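You operate a simulated robot arm through the tools that you are given. There is no shell and no other tool. Be economical: measure what you need, move in short steps, check, and stop when the job is done.

Carry out the task below with a simulated robot arm. There is one attempt and no reset: what you move stays moved.

TASK
Put the jar labelled "pads" from the middle of the stone top on the white thermometer and the jar that says "salve" on top of the cream candle there.

It is judged by the outcome, as a careful person would: the job done as asked, and still so three seconds after it is handed in. It fails if anything else is knocked over, pushed out of place, dropped, spilled or broken.

THE ROBOT
A 7-joint arm with a two-finger parallel gripper, fixed in place. Base frame: the origin is at the foot of the arm, x ahead of it, y to its left, z up; the work surface is at about z = 0. Lengths are in m, angles in rad, forces in N, time in s.
With the tool pointing down near the work surface it reaches from about 0.24 to 0.62 m from the base axis. Its first joint turns from -1.152 to 1.152 rad. Payload 2.6 kg.
Tool frame: the origin (TCP) lies between the finger pads and is the grasp point; the fingertips stand 0.03 m ahead of it; z points along the fingers, y is the line along which they close. The gripper opens to 0.094 m. The fingers are 0.028 m wide and 0.01 m thick; the gripper's body (0.05 by 0.096 m) begins 0.055 m behind the TCP.
Orientation is that of the tool frame in the base frame, as [roll, pitch, yaw] about the fixed x, y, z axes, in that order (R = Rz(yaw) Ry(pitch) Rx(roll)). With the fingers straight down and closing along the base's y, the tool's x points along the base's -x, its y along +y and its z along -z.

THE INTERFACE
- The arm moves only by the tool move_arm. Its argument "series" is a list of rows, each a list of 4 numbers: the shift along the tool's x, y, z in units of 300 mm (1.0 is 300 mm), then the turn about the tool's z in units of 60 degrees (1.0 is 60 degrees). In form: [[dx, dy, dz, twist], ...]. A call has 1 to 12 rows; each row is the pose to reach, as a shift and turn from the pose commanded when the call began, along the tool's axes at that moment. "hand" is the opening in per cent of the stroke, from 0 (shut) to 100 (fully open), set as the call begins (left out, the last holds). A call with a number of a shift or a turn outside -1 to 1 is refused whole. A row lasts 0.2 s, in which the tool goes at most 0.05 m and 0.15 rad; a call with a longer step from one row to the next is refused whole, and so is a gripper value outside its range. A pose out of reach is approached as far as the arm can. The call stops where the force on the tool passes 40 N (or 10 N more than at its start, if that is more) or the arm is blocked; 0.2 s more then pass. The fingers move at their own pace (about 0.072 m/s each) and stop on an object; they squeeze with about 34 N. The grip force told is the motor's: it shows also when the fingers shut on nothing. Time passes only in rows, and 0.2 s behind the last, so rows that repeat a pose let the fingers close. It gives the time, the measured TCP pose, the force on the tool (base axes), the opening and the grip force at its end, in the units of the frame above (readings bear some noise).
- Cameras (640 x 400 px; columns grow to the right, rows downward): "scene" is fixed at [0.0101, 0.4169, 0.5663]; the picture's right is [-0.94, -0.34, 0.00], its down [-0.19, 0.51, -0.84] and it looks along [0.29, -0.79, -0.54] (base axes); focal length 340 px, centre (320, 200). "wrist" rides on the gripper at [-0.037, 0, -0.058] in the tool frame; the picture's right is [0.00, -1.00, 0.00], its down [0.97, 0.00, -0.24] and it looks along [0.24, 0.00, 0.97] (tool axes); focal length 218 px, centre (320, 200).
- get_image(camera): a new picture of that camera. No time passes.
- locate(camera, pixels): there is no depth. For up to 12 entries [column, row, z] of the newest picture of that camera ("zoom" is the newest enlarged one), the place [x, y] in the base frame at which the ray of that pixel passes the height z, good to about 0.002 m. No time passes.
- inspect(camera, box): a new picture of the part [left, top, right, bottom] of that camera's present view, enlarged. No time passes.
- hand_in(): hands the job in; it is judged then, once.

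Work in short steps. Measure before you move; look again where a grasp or a placing could have gone wrong, and mend it. You have 60 turns and 26 pictures in all, the two below and enlarged ones among them. Open the gripper and draw the arm clear of the work before you hand the job in, unless the task says otherwise; then end with one line.

The tools are called by a JSON object that holds its "name" and its "arguments". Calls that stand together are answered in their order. move_arm: Moves the arm, as the interface text tells. Its arguments: {"type":"object","properties":{"series":{"type":"array"},"hand":{"type":"number"}},"required":["series"]} The other tools are called the same way: get_image (camera) takes a picture; locate (camera, pixels) gives the place at which the rays of pixels pass given heights; inspect (camera, box) takes an enlarged picture of a part of a camera's view; hand_in () hands the job in.

At the start:

```text
clock: 0.0
ee_pos: [0.343, -0.0652, 0.3755]
ee_rot: [-3.142, 0.0, 3.141]
ft_force: [-0.3, 0.3, 0.5]
finger_gap: 0.0939
gripper_force: 0.0
```

scene: 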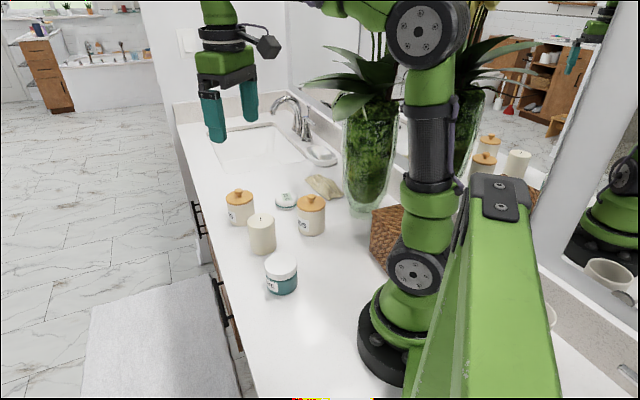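
wrist: 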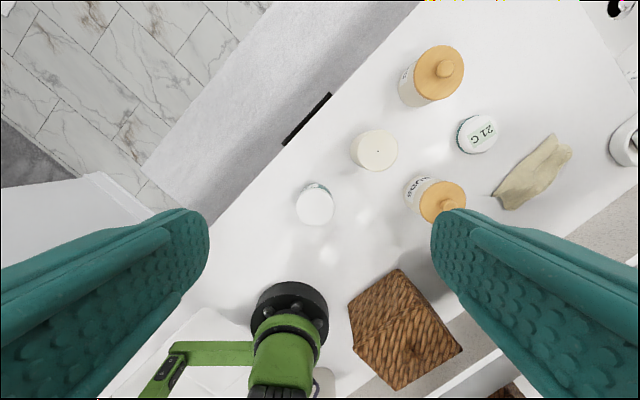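

The scene shows jars at (240,207) and (311,215), a candle at (261,235), a teal jar at (281,274) and a round thermometer at (286,200). I'll enlarge both views to read the labels.

{"name": "inspect", "arguments": {"camera": "scene", "box": [200, 165, 360, 305]}}

{"name": "inspect", "arguments": {"camera": "wrist", "box": [280, 30, 600, 240]}}

```text
2.86 times, centred on (280, 235) of scene
```

zoom: 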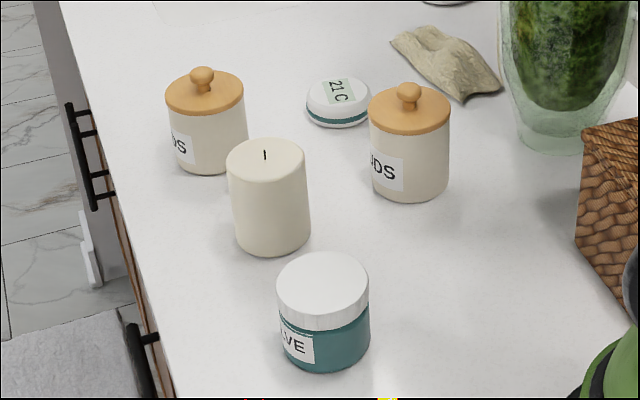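

```text
1.90 times, centred on (440, 135) of wrist
```

zoom: 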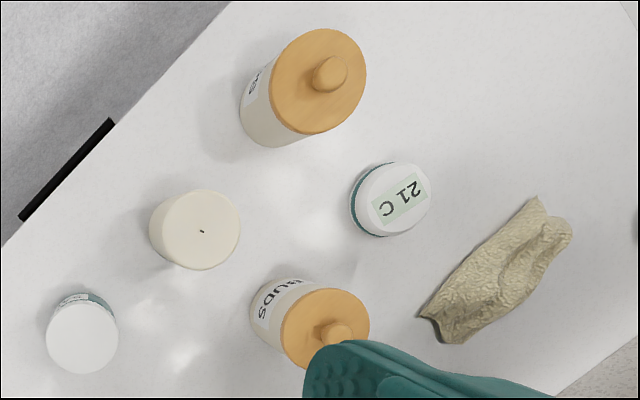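

The near jar says "BUDS"; the far one ends in "DS" and is presumably "PADS" (to be verified). I'll locate key features in both views.

{"name": "locate", "arguments": {"camera": "zoom", "pixels": [[330, 75, 0.07], [330, 75, 0.09], [318, 81, 0.06], [318, 81, 0.08], [395, 200, 0.02], [202, 231, 0.06], [202, 231, 0.08], [82, 338, 0.05], [82, 338, 0.07], [335, 333, 0.07], [335, 333, 0.09], [440, 215, 0.02]]}}

{"name": "locate", "arguments": {"camera": "scene", "pixels": [[238.7, 190.5, 0.07], [238.7, 190.5, 0.09], [240, 198.5, 0.06], [240, 198.5, 0.08], [286.5, 198, 0.02], [261, 219.5, 0.06], [261, 219.5, 0.08], [281, 265, 0.05], [281, 265, 0.07], [242.6, 225.6, 0], [263.5, 254, 0], [284, 294.5, 0]]}}

```text
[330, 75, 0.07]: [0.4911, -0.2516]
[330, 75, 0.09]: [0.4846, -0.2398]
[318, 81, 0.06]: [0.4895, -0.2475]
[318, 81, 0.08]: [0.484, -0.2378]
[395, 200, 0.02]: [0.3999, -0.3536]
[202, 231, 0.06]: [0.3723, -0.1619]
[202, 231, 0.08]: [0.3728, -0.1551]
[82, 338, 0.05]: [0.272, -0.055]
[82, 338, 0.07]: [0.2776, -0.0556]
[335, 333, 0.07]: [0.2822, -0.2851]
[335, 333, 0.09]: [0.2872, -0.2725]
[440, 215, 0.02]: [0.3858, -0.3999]
```

```text
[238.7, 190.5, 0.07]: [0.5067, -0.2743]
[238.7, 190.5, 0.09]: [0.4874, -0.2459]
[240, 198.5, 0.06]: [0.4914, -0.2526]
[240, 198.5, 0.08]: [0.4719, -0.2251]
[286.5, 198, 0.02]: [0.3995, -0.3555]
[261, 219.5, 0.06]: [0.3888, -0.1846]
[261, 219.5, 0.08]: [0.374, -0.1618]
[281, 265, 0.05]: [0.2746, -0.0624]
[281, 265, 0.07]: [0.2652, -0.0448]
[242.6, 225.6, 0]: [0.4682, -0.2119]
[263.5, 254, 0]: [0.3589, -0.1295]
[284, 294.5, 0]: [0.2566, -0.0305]
```

The far jar is near (0.483,-0.242), diameter ≈0.074, knob top ≈0.095. The candle is near (0.372,-0.157), salve near (0.272,-0.056) and the thermometer near (0.398,-0.354). I'll move to (0.45,-0.14,0.28) to read the far jar's label.

{"name": "move_arm", "arguments": {"series": [[-0.09, -0.062, 0.08, 0], [-0.18, -0.125, 0.16, 0], [-0.27, -0.187, 0.24, 0], [-0.357, -0.25, 0.32, 0]], "hand": 100}}

{"name": "get_image", "arguments": {"camera": "wrist"}}

```text
clock: 1.0
ee_pos: [0.4497, -0.1399, 0.2776]
ee_rot: [-3.141, 0.002, -3.141]
ft_force: [-0.9, 0.0, 0.7]
finger_gap: 0.0938
gripper_force: 0.1
```

```text
21 pictures are left
```

wrist: 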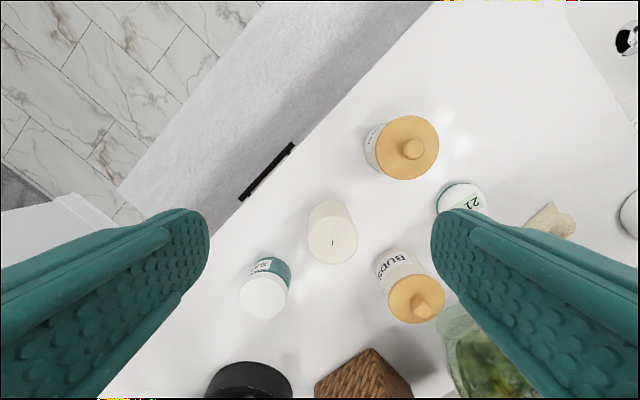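

The far jar's lid is at (408,147), its label at (372,145); enlarging to read it.

{"name": "inspect", "arguments": {"camera": "wrist", "box": [350, 105, 450, 185]}}

{"name": "locate", "arguments": {"camera": "wrist", "pixels": [[408, 147, 0.075], [413, 149, 0.09], [332, 240, 0.08], [264, 297, 0.06], [462, 199, 0.025]]}}

```text
5.00 times, centred on (400, 145) of wrist
```

zoom: 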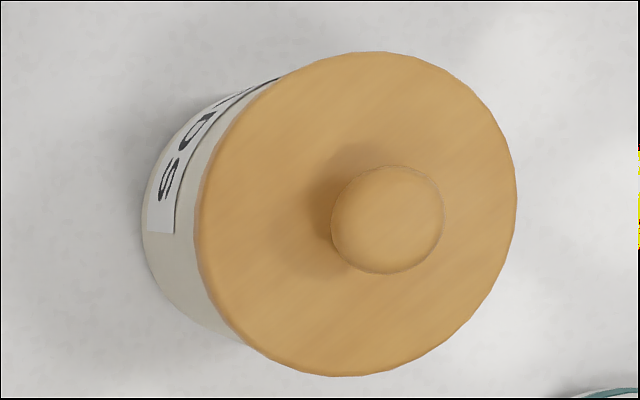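

```text
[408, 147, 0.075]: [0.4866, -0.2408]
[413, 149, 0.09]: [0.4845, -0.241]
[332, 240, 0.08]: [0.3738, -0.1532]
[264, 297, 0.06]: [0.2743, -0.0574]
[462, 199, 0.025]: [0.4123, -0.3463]
```

The letters end "DS"; the other jar reads "BUDS", so this is the pads jar, centred at about (0.485,-0.241). I'll move above it at z 0.2 and check.

{"name": "move_arm", "arguments": {"series": [[-0.04, -0.11, 0.06, 0], [-0.08, -0.22, 0.13, 0], [-0.1, -0.3, 0.2, 0], [-0.117, -0.338, 0.26, 0]]}}

{"name": "get_image", "arguments": {"camera": "wrist"}}

```text
clock: 2.0
ee_pos: [0.4852, -0.2437, 0.2005]
ee_rot: [-3.141, 0.0, -3.141]
ft_force: [0.8, 0.5, -0.9]
finger_gap: 0.0939
gripper_force: 0.1
```

```text
19 pictures are left
```

wrist: 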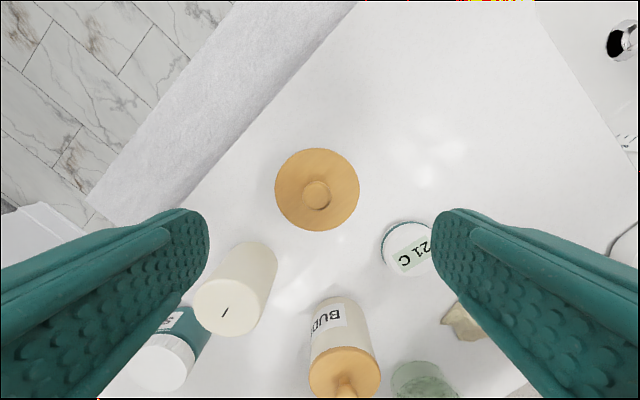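

Lid at (317,190), about 85 px wide, knob (316,195). Locating precisely, along with the candle top and thermometer.

{"name": "locate", "arguments": {"camera": "wrist", "pixels": [[317, 190, 0.075], [275, 190, 0.07], [359, 190, 0.07], [316, 195, 0.09], [408, 250, 0.025], [227, 307, 0.08], [317, 148, 0.07], [317, 232, 0.07]]}}

```text
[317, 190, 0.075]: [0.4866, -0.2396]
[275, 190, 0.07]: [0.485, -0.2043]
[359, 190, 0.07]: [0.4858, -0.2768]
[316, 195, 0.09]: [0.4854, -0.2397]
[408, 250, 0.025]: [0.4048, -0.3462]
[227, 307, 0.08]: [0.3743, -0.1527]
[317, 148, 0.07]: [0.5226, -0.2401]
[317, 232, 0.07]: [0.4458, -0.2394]
```

Jar centre (0.486,-0.240). I descend to z≈0.052 with the hand open (10 mm clearance each side).

{"name": "move_arm", "arguments": {"series": [[-0.003, 0.007, 0.1, 0], [-0.003, 0.007, 0.2, 0], [-0.003, 0.007, 0.3, 0], [-0.003, 0.007, 0.4, 0], [-0.003, 0.007, 0.45, 0], [-0.003, 0.007, 0.495, 0]]}}

```text
clock: 3.4
ee_pos: [0.4842, -0.2383, 0.0538]
ee_rot: [-3.141, 0.0, 3.141]
ft_force: [-0.2, -0.5, 0.3]
finger_gap: 0.094
gripper_force: 0.0
```

No contact on the way down. Closing the fingers.

{"name": "move_arm", "arguments": {"series": [[0, 0, 0, 0], [0, 0, 0, 0], [0, 0, 0, 0], [0, 0, 0, 0]], "hand": 0}}

{"name": "get_image", "arguments": {"camera": "scene"}}

```text
clock: 4.4
ee_pos: [0.4836, -0.2385, 0.0535]
ee_rot: [-3.141, -0.001, 3.141]
ft_force: [0.6, -2.0, 0.2]
finger_gap: 0.074
gripper_force: 34.3
```

```text
18 pictures are left
```

scene: 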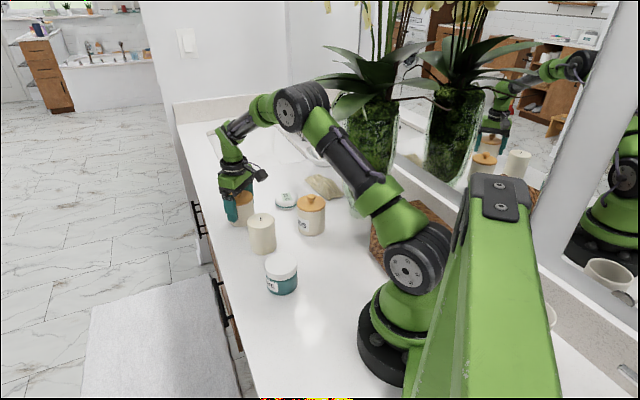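

Gripped at 0.074. Lifting 0.1 m and checking that jar and lid come together.

{"name": "move_arm", "arguments": {"series": [[0, 0, -0.04, 0], [0, 0, -0.12, 0], [0, 0, -0.22, 0], [0, 0, -0.33, 0]]}}

{"name": "inspect", "arguments": {"camera": "scene", "box": [200, 120, 360, 260]}}

{"name": "get_image", "arguments": {"camera": "wrist"}}

```text
clock: 5.4
ee_pos: [0.4853, -0.2387, 0.1543]
ee_rot: [3.141, -0.002, 3.141]
ft_force: [0.3, 0.5, -0.5]
finger_gap: 0.0209
gripper_force: 34.0
```

```text
2.86 times, centred on (280, 190) of scene
```

zoom: 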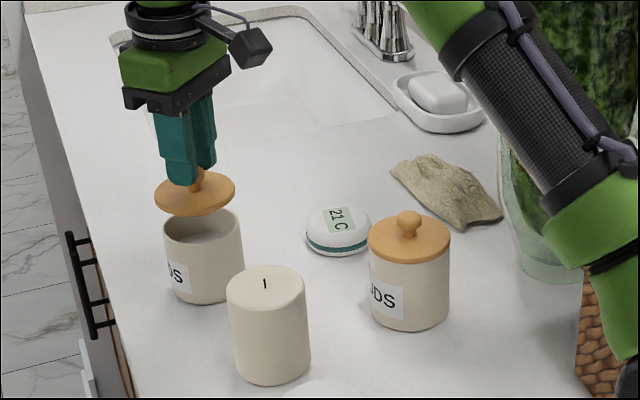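

```text
16 pictures are left
```

wrist: 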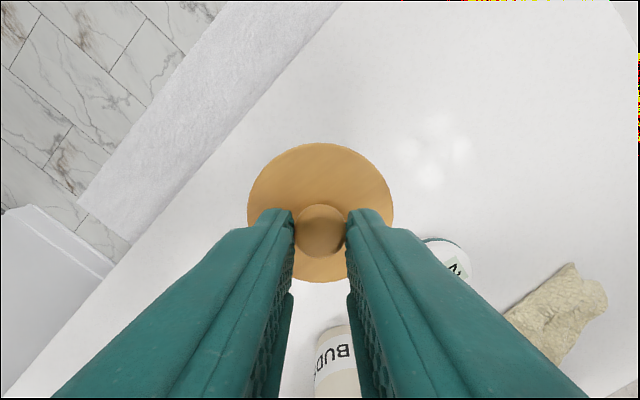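

The lid is loose: the fingers slid off its rim and now hold its knob (gap 0.021), with the open jar body still standing in place. I'll set the lid aside, move the body, then put the lid back; locating the lid height and a free spot first.

{"name": "locate", "arguments": {"camera": "scene", "pixels": [[236.3, 189, 0.1], [236.3, 189, 0.12], [236.3, 189, 0.13], [239, 242, 0], [310, 260, 0], [330, 265, 0], [320, 250, 0], [295, 250, 0], [290, 150, 0], [260, 180, 0], [271, 221, 0]]}}

{"name": "locate", "arguments": {"camera": "wrist", "pixels": [[320, 212, 0.115], [248, 212, 0.115], [393, 212, 0.115], [320, 228, 0.14]]}}

```text
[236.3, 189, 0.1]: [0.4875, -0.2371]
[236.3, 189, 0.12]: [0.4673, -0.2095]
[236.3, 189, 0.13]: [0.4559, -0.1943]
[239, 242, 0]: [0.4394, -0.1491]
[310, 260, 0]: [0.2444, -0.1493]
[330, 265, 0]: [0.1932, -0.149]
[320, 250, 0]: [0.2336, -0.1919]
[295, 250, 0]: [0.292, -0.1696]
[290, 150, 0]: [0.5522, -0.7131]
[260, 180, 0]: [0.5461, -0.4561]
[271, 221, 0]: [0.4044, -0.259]
```

```text
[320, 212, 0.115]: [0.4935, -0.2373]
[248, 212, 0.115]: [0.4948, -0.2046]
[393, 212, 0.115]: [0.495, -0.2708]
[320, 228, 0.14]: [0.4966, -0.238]
```

The lid top is at z≈0.103 and only the upper part of the knob is held, so I move gently. The spot (0.378,-0.25), between candle, thermometer and buds, is clear by over 20 mm; I carry it there.

{"name": "move_arm", "arguments": {"series": [[0.02, 0, -0.02, 0], [0.06, -0.004, -0.03, 0], [0.11, -0.01, -0.03, 0], [0.17, -0.016, -0.03, 0], [0.23, -0.022, -0.03, 0], [0.29, -0.03, -0.03, 0], [0.34, -0.035, -0.02, 0], [0.36, -0.037, 0.0, 0]]}}

{"name": "inspect", "arguments": {"camera": "scene", "box": [200, 140, 340, 260]}}

```text
clock: 7.2
ee_pos: [0.3789, -0.2508, 0.1523]
ee_rot: [-3.14, 0.0, 3.141]
ft_force: [-0.3, -0.4, -0.8]
finger_gap: 0.0209
gripper_force: 34.6
```

```text
3.33 times, centred on (270, 200) of scene
```

zoom: 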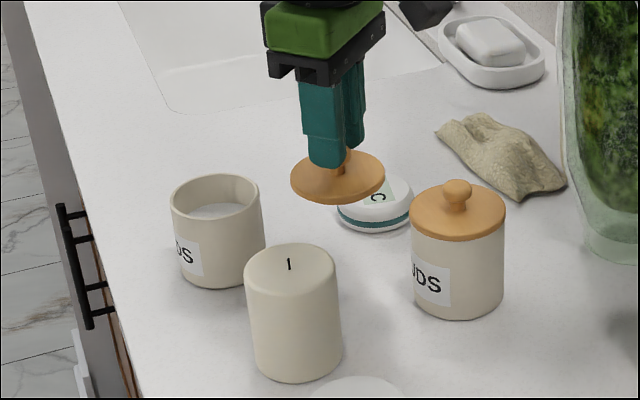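

The lid hangs level over the free spot. Lowering to z≈0.075.

{"name": "move_arm", "arguments": {"series": [[0, 0, 0.08, 0], [0, 0, 0.16, 0], [0, 0, 0.22, 0], [0, 0, 0.26, 0]]}}

{"name": "inspect", "arguments": {"camera": "scene", "box": [200, 140, 340, 260]}}

```text
clock: 8.2
ee_pos: [0.3795, -0.25, 0.074]
ee_rot: [3.14, 0.0, 3.141]
ft_force: [-0.3, 0.3, -1.1]
finger_gap: 0.0211
gripper_force: 33.9
```

```text
3.33 times, centred on (270, 200) of scene
```

zoom: 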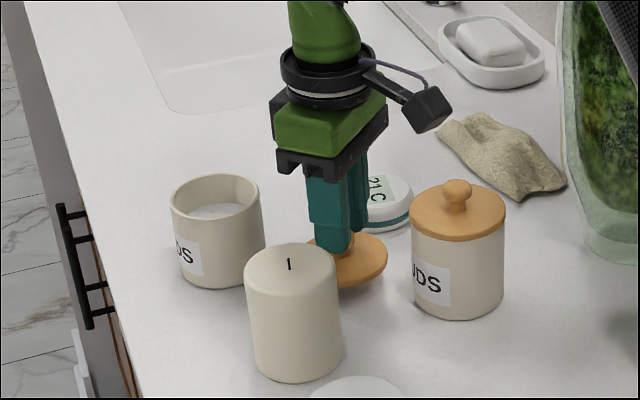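

Still free in air by a bit over 1 cm. Lowering slowly until contact.

{"name": "move_arm", "arguments": {"series": [[0, 0, 0.015, 0], [0, 0, 0.025, 0], [0, 0, 0.033, 0]]}}

```text
clock: 9.0
ee_pos: [0.3805, -0.2502, 0.0641]
ee_rot: [3.141, -0.001, -3.141]
ft_force: [0.3, 0.5, -0.7]
finger_gap: 0.0214
gripper_force: 34.3
```

{"name": "move_arm", "arguments": {"series": [[0, 0, 0.007, 0], [0, 0, 0.014, 0], [0, 0, 0.02, 0]]}}

```text
clock: 9.8
ee_pos: [0.3773, -0.2513, 0.0587]
ee_rot: [-3.141, 0.0, -3.141]
ft_force: [-0.4, 0.4, -0.4]
finger_gap: 0.0213
gripper_force: 34.2
```

{"name": "move_arm", "arguments": {"series": [[0, 0, 0.007, 0], [0, 0, 0.014, 0], [0, 0, 0.02, 0]]}}

{"name": "inspect", "arguments": {"camera": "scene", "box": [250, 170, 320, 230]}}

```text
clock: 10.6
ee_pos: [0.3781, -0.2502, 0.0578]
ee_rot: [3.141, 0.002, 3.137]
ft_force: [-1.5, 0.4, 4.8]
finger_gap: 0.0212
gripper_force: 34.0
stopped in row 3: the force on the tool passed its limit (the readings are from after the stop); the commanded pose is now the measured one
```

```text
6.67 times, centred on (285, 200) of scene
```

zoom: 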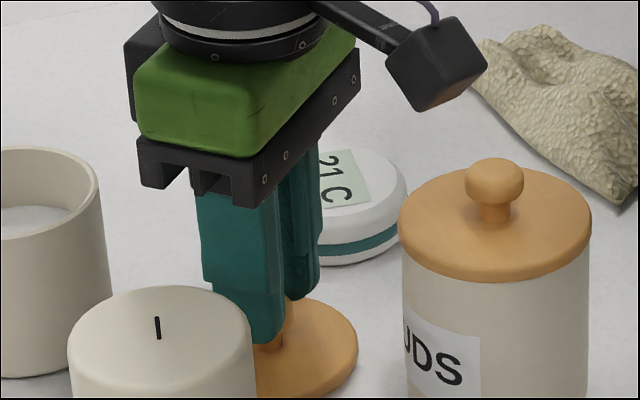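

Contact with the counter (TCP z≈0.057). Opening the fingers partway and rising.

{"name": "move_arm", "arguments": {"series": [[0, 0, 0, 0], [0, 0, 0, 0], [0, 0, -0.05, 0], [0, 0, -0.15, 0], [0, 0, -0.3, 0], [0, 0, -0.45, 0]], "hand": 50}}

{"name": "get_image", "arguments": {"camera": "wrist"}}

```text
clock: 11.9
ee_pos: [0.3778, -0.2507, 0.1919]
ee_rot: [-3.14, 0.003, 3.138]
ft_force: [-0.5, -1.2, -0.6]
finger_gap: 0.0469
gripper_force: 0.1
```

```text
12 pictures are left
```

wrist: 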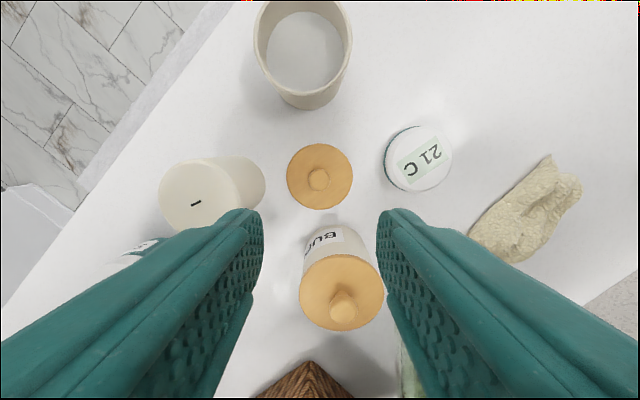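

Lid at (320,177) sits flat on the counter; jar body at (303,45), thermometer top at (418,158). Locating all.

{"name": "locate", "arguments": {"camera": "wrist", "pixels": [[320, 177, 0.008], [287, 177, 0.008], [353, 177, 0.008], [319, 179, 0.03], [303, 46, 0.065], [255, 46, 0.065], [351, 46, 0.065], [418, 158, 0.025], [201, 197, 0.08], [342, 290, 0.075], [310, 108, 0.0], [419, 160, 0.02]]}}

```text
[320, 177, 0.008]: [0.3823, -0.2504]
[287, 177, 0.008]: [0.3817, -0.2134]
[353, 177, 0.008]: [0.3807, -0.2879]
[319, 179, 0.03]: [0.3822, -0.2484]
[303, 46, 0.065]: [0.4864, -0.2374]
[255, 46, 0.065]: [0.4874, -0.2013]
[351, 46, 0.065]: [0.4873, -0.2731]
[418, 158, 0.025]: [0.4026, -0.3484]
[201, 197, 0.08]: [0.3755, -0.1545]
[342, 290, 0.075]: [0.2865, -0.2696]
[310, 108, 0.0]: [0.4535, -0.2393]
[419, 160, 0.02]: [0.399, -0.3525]
```

Jar body centre (0.487,-0.238), thermometer (0.401,-0.349), lid (0.382,-0.249). Opening fully, moving over the jar body and descending around it.

{"name": "move_arm", "arguments": {"series": [[-0.12, 0.014, 0, 0], [-0.24, 0.028, 0, 0], [-0.363, 0.042, 0, 0], [-0.363, 0.042, 0, 0], [-0.363, 0.042, 0.1, 0], [-0.363, 0.042, 0.2, 0], [-0.363, 0.042, 0.3, 0], [-0.363, 0.042, 0.39, 0], [-0.363, 0.042, 0.45, 0], [-0.363, 0.042, 0.49, 0]], "hand": 100}}

```text
clock: 14.2
ee_pos: [0.4872, -0.238, 0.0432]
ee_rot: [3.141, 0.003, 3.139]
ft_force: [-0.4, 0.3, -0.3]
finger_gap: 0.0939
gripper_force: 0.1
```

Closing, then lifting slightly.

{"name": "move_arm", "arguments": {"series": [[0, 0, 0, 0], [0, 0, 0, 0], [0, 0, 0, 0], [0, 0, 0, 0], [0, 0, -0.03, 0], [0, 0, -0.08, 0], [0, 0, -0.15, 0], [0, 0, -0.22, 0]], "hand": 0}}

{"name": "inspect", "arguments": {"camera": "scene", "box": [200, 120, 340, 240]}}

```text
clock: 15.9
ee_pos: [0.4873, -0.2385, 0.1097]
ee_rot: [-3.141, 0.003, 3.138]
ft_force: [0.7, 0.7, -1.9]
finger_gap: 0.0725
gripper_force: 34.4
```

```text
3.33 times, centred on (270, 180) of scene
```

zoom: 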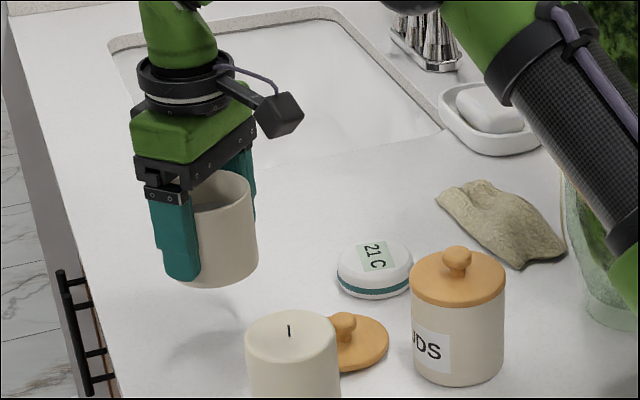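

The jar body is held (gap 0.0725). I check the thermometer's position and height in this view before carrying.

{"name": "locate", "arguments": {"camera": "zoom", "pixels": [[375, 262, 0.02], [375, 262, 0.025], [375, 262, 0.03], [372, 300, 0.0], [337, 272, 0.012], [414, 266, 0.012], [376, 237, 0.02], [376, 237, 0.03]]}}

```text
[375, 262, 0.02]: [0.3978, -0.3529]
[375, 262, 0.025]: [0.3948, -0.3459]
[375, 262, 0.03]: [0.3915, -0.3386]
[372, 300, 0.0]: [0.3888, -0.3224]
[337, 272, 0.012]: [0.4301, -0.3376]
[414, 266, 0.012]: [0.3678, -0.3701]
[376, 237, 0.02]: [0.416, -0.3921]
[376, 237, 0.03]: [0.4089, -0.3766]
```

Top ≈0.02, centre ≈(0.3995,-0.353). Carrying the jar above it at the present height.

{"name": "move_arm", "arguments": {"series": [[0.03, -0.04, 0, 0], [0.09, -0.12, 0, 0], [0.16, -0.21, 0, 0], [0.22, -0.29, 0, 0], [0.27, -0.355, 0, 0], [0.292, -0.383, 0, 0], [0.292, -0.383, 0, 0]]}}

{"name": "inspect", "arguments": {"camera": "scene", "box": [230, 130, 335, 220]}}

```text
clock: 17.6
ee_pos: [0.3992, -0.3531, 0.1095]
ee_rot: [3.14, 0.004, 3.14]
ft_force: [0.0, -0.1, -2.7]
finger_gap: 0.0727
gripper_force: 34.1
```

```text
4.44 times, centred on (282, 175) of scene
```

zoom: 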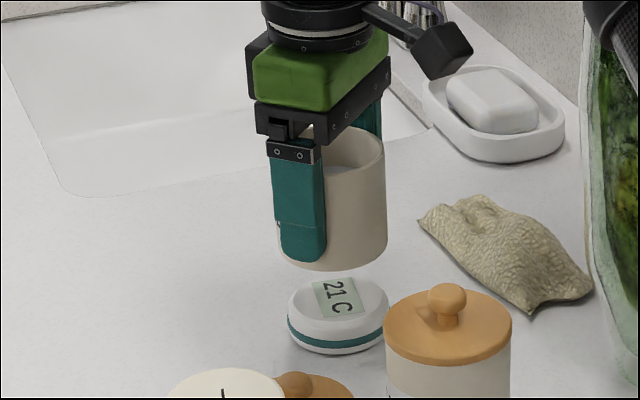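

Alignment looks right (jar axis column 332, thermometer 338, matching the perspective shift). Lowering to z≈0.073 then slowly.

{"name": "move_arm", "arguments": {"series": [[0, 0, 0.05, 0], [0, 0, 0.09, 0], [0, 0, 0.115, 0], [0, 0, 0.125, 0]]}}

```text
clock: 18.6
ee_pos: [0.4001, -0.3517, 0.0728]
ee_rot: [-3.14, 0.005, 3.138]
ft_force: [0.4, -0.6, -2.0]
finger_gap: 0.0728
gripper_force: 34.1
```

{"name": "move_arm", "arguments": {"series": [[0, 0, 0.004, 0], [0, 0, 0.008, 0], [0, 0, 0.012, 0]]}}

```text
clock: 19.4
ee_pos: [0.3988, -0.3518, 0.0697]
ee_rot: [3.14, 0.003, 3.139]
ft_force: [-2.0, 1.1, 5.2]
finger_gap: 0.0726
gripper_force: 34.1
```

Contact (about 7 N) at z 0.0697. Checking seat before release.

{"name": "inspect", "arguments": {"camera": "scene", "box": [250, 160, 320, 220]}}

```text
6.67 times, centred on (285, 190) of scene
```

zoom: 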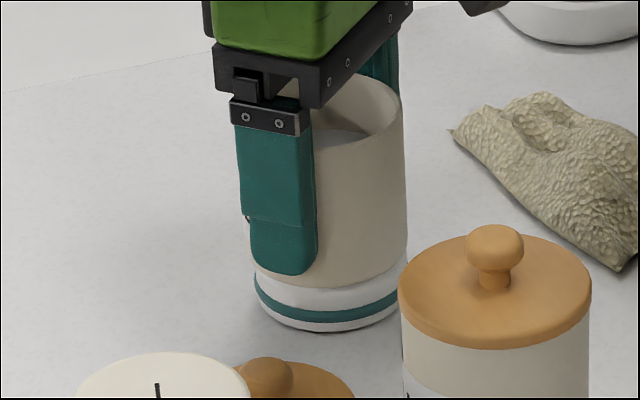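

Well centred on the thermometer. Opening and rising straight up.

{"name": "move_arm", "arguments": {"series": [[0, 0, 0, 0], [0, 0, 0, 0], [0, 0, 0, 0], [0, 0, -0.08, 0], [0, 0, -0.2, 0], [0, 0, -0.35, 0], [0, 0, -0.45, 0]], "hand": 100}}

{"name": "get_image", "arguments": {"camera": "wrist"}}

```text
clock: 20.9
ee_pos: [0.3997, -0.3528, 0.2047]
ee_rot: [-3.141, 0.003, 3.137]
ft_force: [-0.7, 0.2, -0.3]
finger_gap: 0.0938
gripper_force: 0.1
```

```text
8 pictures are left
```

wrist: 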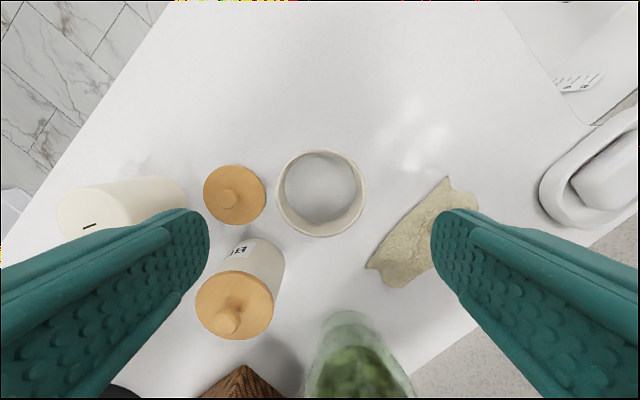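

Jar rim at (320,194) stands on the thermometer; lid at (235,194), knob (228,200). Locating.

{"name": "locate", "arguments": {"camera": "wrist", "pixels": [[320.5, 193.5, 0.09], [276, 194, 0.09], [365, 194, 0.09], [235, 194.5, 0.008], [228, 200, 0.03], [228, 200, 0.035]]}}

```text
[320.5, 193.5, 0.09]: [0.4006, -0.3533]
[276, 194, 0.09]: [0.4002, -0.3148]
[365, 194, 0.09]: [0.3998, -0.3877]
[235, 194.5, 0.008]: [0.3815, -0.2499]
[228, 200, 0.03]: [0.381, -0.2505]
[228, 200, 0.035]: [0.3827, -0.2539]
```

Jar rim centre (0.400,-0.352), lid knob (0.382,-0.250). Moving over the lid and descending with half-open fingers to z≈0.046.

{"name": "move_arm", "arguments": {"series": [[0.02, 0.12, 0, 0], [0.04, 0.24, 0, 0], [0.06, 0.342, 0, 0], [0.06, 0.342, 0.1, 0], [0.06, 0.342, 0.2, 0], [0.06, 0.342, 0.3, 0], [0.06, 0.342, 0.4, 0], [0.06, 0.342, 0.47, 0], [0.06, 0.342, 0.51, 0], [0.06, 0.342, 0.528, 0]], "hand": 50}}

```text
clock: 23.1
ee_pos: [0.3819, -0.2512, 0.0455]
ee_rot: [-3.141, 0.003, 3.139]
ft_force: [0.5, 0.8, 1.0]
finger_gap: 0.047
gripper_force: 0.0
```

Closing on the knob, then lifting to z≈0.165.

{"name": "move_arm", "arguments": {"series": [[0, 0, 0, 0], [0, 0, 0, 0], [0, 0, 0, 0], [0, 0, -0.04, 0], [0, 0, -0.12, 0], [0, 0, -0.22, 0], [0, 0, -0.32, 0], [0, 0, -0.4, 0]], "hand": 0}}

{"name": "get_image", "arguments": {"camera": "wrist"}}

```text
clock: 24.9
ee_pos: [0.3819, -0.251, 0.1659]
ee_rot: [3.141, 0.002, 3.141]
ft_force: [0.4, 0.5, -0.5]
finger_gap: 0.0214
gripper_force: 33.7
```

```text
7 pictures are left
```

wrist: 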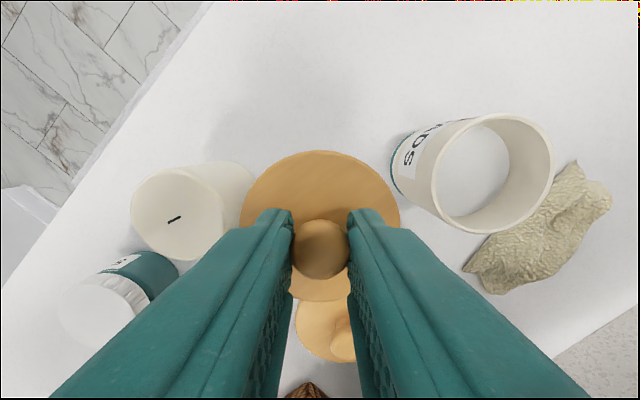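

Lid held lower on the knob now. Locating the lid's centre (320,225) relative to the TCP, and the jar rim at (493,174).

{"name": "locate", "arguments": {"camera": "wrist", "pixels": [[320, 225.5, 0.126], [320, 150, 0.126], [320, 301, 0.126], [493, 174, 0.093], [320, 247, 0.15]]}}

```text
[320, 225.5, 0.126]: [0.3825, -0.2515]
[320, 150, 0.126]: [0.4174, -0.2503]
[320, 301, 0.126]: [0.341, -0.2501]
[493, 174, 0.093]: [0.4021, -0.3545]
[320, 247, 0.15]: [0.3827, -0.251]
```

Lid centre coincides with the TCP. Moving over the jar at (0.4008,-0.3525), keeping height.

{"name": "move_arm", "arguments": {"series": [[-0.01, -0.05, 0, 0], [-0.03, -0.15, 0, 0], [-0.05, -0.26, 0, 0], [-0.063, -0.338, 0, 0], [-0.063, -0.338, 0, 0], [-0.063, -0.338, 0.04, 0]]}}

{"name": "inspect", "arguments": {"camera": "scene", "box": [240, 140, 324, 212]}}

```text
clock: 26.4
ee_pos: [0.4003, -0.3517, 0.1532]
ee_rot: [-3.141, 0.002, 3.139]
ft_force: [0.4, 0.0, -0.6]
finger_gap: 0.0214
gripper_force: 33.9
```

```text
5.56 times, centred on (282, 176) of scene
```

zoom: 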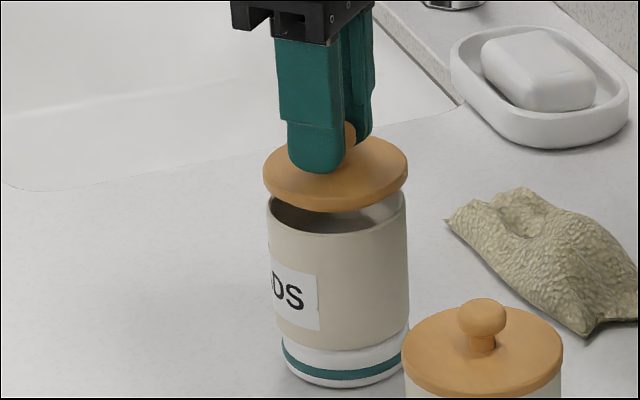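

Lid column 335, rim column 336: aligned. Lowering slowly to contact.

{"name": "move_arm", "arguments": {"series": [[0, 0, 0.01, 0], [0, 0, 0.02, 0], [0, 0, 0.028, 0], [0, 0, 0.034, 0]]}}

```text
clock: 27.4
ee_pos: [0.4005, -0.3517, 0.1426]
ee_rot: [3.141, 0.004, 3.139]
ft_force: [-0.1, 0.3, -0.3]
finger_gap: 0.0214
gripper_force: 33.8
```

{"name": "move_arm", "arguments": {"series": [[0, 0, 0.005, 0], [0, 0, 0.009, 0], [0, 0, 0.012, 0]]}}

```text
clock: 28.1
ee_pos: [0.4005, -0.3514, 0.1399]
ee_rot: [3.141, 0.002, 3.138]
ft_force: [-0.7, 0.0, -0.8]
finger_gap: 0.0215
gripper_force: 34.2
```

{"name": "move_arm", "arguments": {"series": [[0, 0, 0.004, 0], [0, 0, 0.008, 0], [0, 0, 0.011, 0]]}}

```text
clock: 28.9
ee_pos: [0.4006, -0.3511, 0.1356]
ee_rot: [-3.141, 0.003, 3.139]
ft_force: [0.0, 0.4, -0.7]
finger_gap: 0.0213
gripper_force: 34.4
```

{"name": "move_arm", "arguments": {"series": [[0, 0, 0.004, 0], [0, 0, 0.008, 0], [0, 0, 0.011, 0]]}}

{"name": "inspect", "arguments": {"camera": "scene", "box": [240, 140, 324, 212]}}

```text
clock: 29.8
ee_pos: [0.4009, -0.3522, 0.1362]
ee_rot: [-3.134, 0.011, 3.137]
ft_force: [-3.5, 1.3, 30.3]
finger_gap: 0.0215
gripper_force: 34.1
```

```text
5.56 times, centred on (282, 176) of scene
```

zoom: 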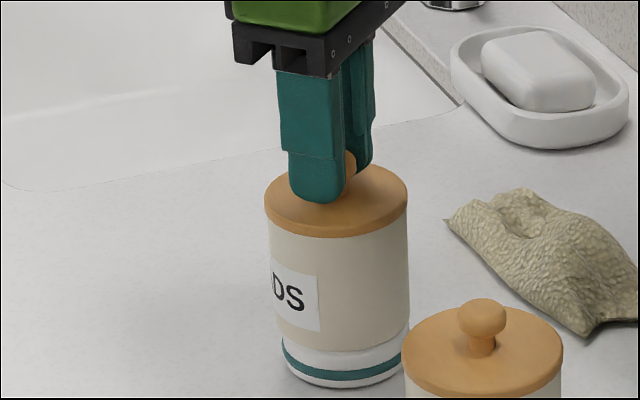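

The lid is seated squarely (30 N). Relieving pressure, opening and rising.

{"name": "move_arm", "arguments": {"series": [[0, 0, -0.009, 0], [0, 0, -0.009, 0]]}}

{"name": "move_arm", "arguments": {"series": [[0, 0, 0, 0], [0, 0, 0, 0], [0, 0, -0.06, 0], [0, 0, -0.16, 0], [0, 0, -0.3, 0], [0, 0, -0.4, 0]], "hand": 55}}

{"name": "get_image", "arguments": {"camera": "scene"}}

```text
clock: 30.4
ee_pos: [0.4008, -0.351, 0.1377]
ee_rot: [-3.14, 0.005, 3.14]
ft_force: [4.2, -4.6, 18.1]
finger_gap: 0.0212
gripper_force: 34.4
```

```text
clock: 31.8
ee_pos: [0.4009, -0.3511, 0.2559]
ee_rot: [3.14, 0.004, 3.139]
ft_force: [0.7, -0.1, 0.0]
finger_gap: 0.0516
gripper_force: 0.1
```

```text
4 pictures are left
```

scene: 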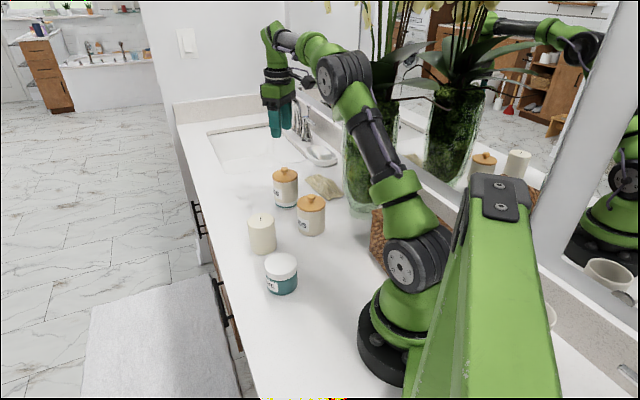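

The pads jar stands lidded on the thermometer, everything else in place. Now moving over the salve jar near (0.274,-0.057) at z≈0.2 for a look.

{"name": "move_arm", "arguments": {"series": [[0.06, 0.14, 0, 0], [0.12, 0.28, 0, 0], [0.18, 0.42, 0, 0], [0.24, 0.56, 0, 0], [0.3, 0.7, 0, 0], [0.365, 0.845, 0.04, 0], [0.423, 0.978, 0.1, 0], [0.423, 0.978, 0.187, 0]], "hand": 100}}

{"name": "get_image", "arguments": {"camera": "wrist"}}

```text
clock: 33.5
ee_pos: [0.2752, -0.056, 0.1985]
ee_rot: [-3.141, 0.005, 3.139]
ft_force: [-0.3, -0.3, -0.6]
finger_gap: 0.0937
gripper_force: 0.0
```

```text
3 pictures are left
```

wrist: 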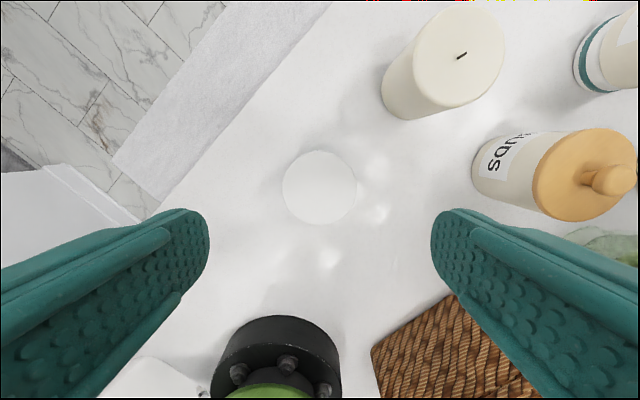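

{"name": "locate", "arguments": {"camera": "wrist", "pixels": [[319, 187.5, 0.06], [282, 187, 0.06], [357, 187, 0.06], [319, 151, 0.06], [319, 225, 0.06], [458, 57, 0.08], [461, 56, 0.085], [458, 57, 0.085]]}}

```text
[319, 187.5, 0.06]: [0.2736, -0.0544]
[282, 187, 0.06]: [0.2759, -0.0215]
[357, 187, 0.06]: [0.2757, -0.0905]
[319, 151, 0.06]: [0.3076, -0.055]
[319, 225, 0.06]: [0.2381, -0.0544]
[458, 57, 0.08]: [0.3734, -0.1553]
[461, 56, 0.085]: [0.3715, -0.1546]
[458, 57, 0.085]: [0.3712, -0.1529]
```

Salve centre (0.274,-0.055), diameter 0.069; candle top (0.374,-0.154) at z≈0.08. Descending to z≈0.042 and closing.

{"name": "move_arm", "arguments": {"series": [[0.003, 0.003, 0.1, 0], [0.003, 0.003, 0.2, 0], [0.003, 0.003, 0.3, 0], [0.003, 0.003, 0.4, 0], [0.003, 0.003, 0.48, 0], [0.003, 0.003, 0.522, 0]]}}

{"name": "move_arm", "arguments": {"series": [[0, 0, 0, 0], [0, 0, 0, 0], [0, 0, 0, 0], [0, 0, 0, 0], [0, 0, -0.015, 0], [0, 0, -0.03, 0]], "hand": 0}}

```text
clock: 35.0
ee_pos: [0.2741, -0.0563, 0.0407]
ee_rot: [3.141, 0.002, 3.139]
ft_force: [0.6, -0.2, 0.5]
finger_gap: 0.0941
gripper_force: 0.0
```

```text
clock: 36.4
ee_pos: [0.2743, -0.0557, 0.0518]
ee_rot: [3.141, 0.001, 3.139]
ft_force: [-0.6, 0.3, -2.6]
finger_gap: 0.0672
gripper_force: 34.3
```

Gap 0.067, about 2.5 N carried, suggesting the whole jar came along. Lifting to z≈0.16 and checking.

{"name": "move_arm", "arguments": {"series": [[0, 0, -0.06, 0], [0, 0, -0.15, 0], [0, 0, -0.25, 0], [0, 0, -0.36, 0]]}}

{"name": "inspect", "arguments": {"camera": "scene", "box": [205, 160, 345, 300]}}

```text
clock: 37.4
ee_pos: [0.2732, -0.0578, 0.1593]
ee_rot: [-3.141, 0.002, 3.139]
ft_force: [0.0, 0.1, -2.1]
finger_gap: 0.0668
gripper_force: 33.8
```

```text
2.86 times, centred on (275, 230) of scene
```

zoom: 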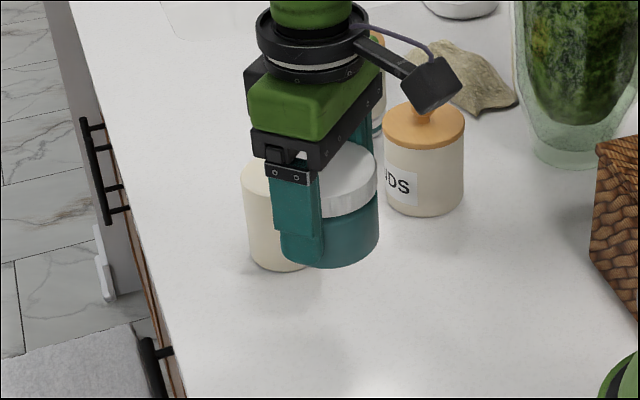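

The whole salve jar is held, bottom at z≈0.117. Carrying it over the candle at (0.374,-0.154).

{"name": "move_arm", "arguments": {"series": [[-0.03, -0.03, 0, 0], [-0.1, -0.1, 0, 0], [-0.18, -0.18, 0, 0], [-0.26, -0.26, 0, 0], [-0.315, -0.31, 0, 0], [-0.334, -0.326, 0, 0], [-0.334, -0.326, 0, 0], [-0.334, -0.326, 0.05, 0], [-0.334, -0.326, 0.075, 0]]}}

```text
clock: 39.4
ee_pos: [0.3745, -0.1543, 0.1373]
ee_rot: [3.141, 0.003, 3.138]
ft_force: [-0.9, 1.1, -3.5]
finger_gap: 0.0668
gripper_force: 34.2
```

Position (0.3745,-0.1543,0.137), bottom about 15 mm above the candle. Lowering gently.

{"name": "move_arm", "arguments": {"series": [[0, 0, 0.01, 0], [0, 0, 0.02, 0], [0, 0, 0.028, 0]]}}

```text
clock: 40.1
ee_pos: [0.3737, -0.1545, 0.1292]
ee_rot: [-3.14, 0.002, 3.139]
ft_force: [-0.1, -0.4, -2.7]
finger_gap: 0.0668
gripper_force: 34.1
```

{"name": "move_arm", "arguments": {"series": [[0, 0, 0.005, 0], [0, 0, 0.009, 0], [0, 0, 0.012, 0]]}}

```text
clock: 41.0
ee_pos: [0.3746, -0.1548, 0.1257]
ee_rot: [3.141, 0.003, 3.139]
ft_force: [-0.9, 0.6, -1.0]
finger_gap: 0.067
gripper_force: 34.4
```

{"name": "move_arm", "arguments": {"series": [[0, 0, 0.004, 0], [0, 0, 0.007, 0], [0, 0, 0.009, 0]]}}

```text
clock: 41.8
ee_pos: [0.3734, -0.1539, 0.1261]
ee_rot: [-3.14, 0.009, 3.138]
ft_force: [-7.0, 5.5, 37.2]
finger_gap: 0.067
gripper_force: 34.3
```

Firm contact. Relieving by about 2 mm and looking before release.

{"name": "move_arm", "arguments": {"series": [[0, 0, -0.006, 0], [0, 0, -0.007, 0]]}}

{"name": "inspect", "arguments": {"camera": "scene", "box": [215, 165, 315, 265]}}

```text
clock: 42.4
ee_pos: [0.3742, -0.1547, 0.1247]
ee_rot: [-3.14, 0.006, 3.137]
ft_force: [0.6, 2.4, 24.4]
finger_gap: 0.0668
gripper_force: 34.3
```

```text
4.00 times, centred on (265, 215) of scene
```

zoom: 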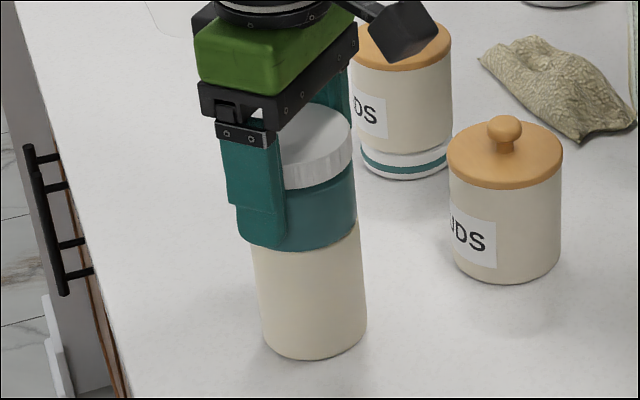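

The jar is centred on the candle to within a millimetre or two. Relieving a little more, then opening and rising.

{"name": "move_arm", "arguments": {"series": [[0, 0, -0.003, 0], [0, 0, -0.005, 0]]}}

```text
clock: 43.0
ee_pos: [0.3725, -0.1557, 0.1253]
ee_rot: [3.141, 0.0, 3.138]
ft_force: [3.2, -0.4, 6.3]
finger_gap: 0.0668
gripper_force: 33.8
```

{"name": "move_arm", "arguments": {"series": [[0, 0, 0, 0], [0, 0, 0, 0], [0, 0, 0, 0], [0, 0, -0.06, 0], [0, 0, -0.16, 0], [0, 0, -0.3, 0], [0, 0, -0.45, 0], [0, 0, -0.55, 0]], "hand": 100}}

{"name": "inspect", "arguments": {"camera": "scene", "box": [195, 145, 355, 285]}}

```text
clock: 44.8
ee_pos: [0.3738, -0.1576, 0.2931]
ee_rot: [-3.141, 0.0, 3.138]
ft_force: [0.0, 0.6, 0.2]
finger_gap: 0.0941
gripper_force: 0.0
```

```text
2.86 times, centred on (275, 215) of scene
```

zoom: 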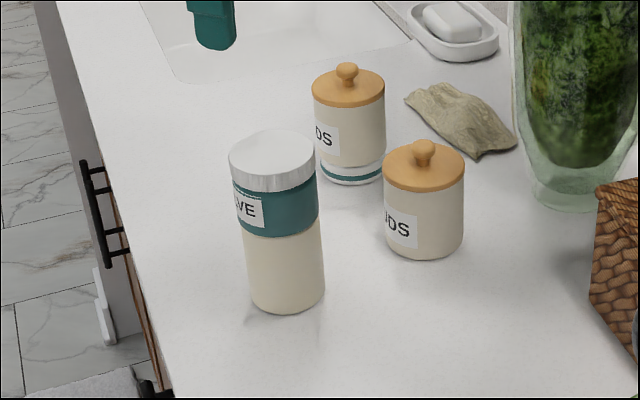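

Both stacks stand upright and centred, everything else is in place, and the gripper is open and clear. Handing in.

{"name": "hand_in", "arguments": {}}

```text
The job is handed in.
```

The pads jar, with its lid back on, stands on the white thermometer, and the salve jar stands on the cream candle. The pads lid was loose and came off during the first lift, so I moved the jar and lid separately. I could only clearly read "DS" on the pads jar's label and took it as "pads" because the other matching jar reads "buds".
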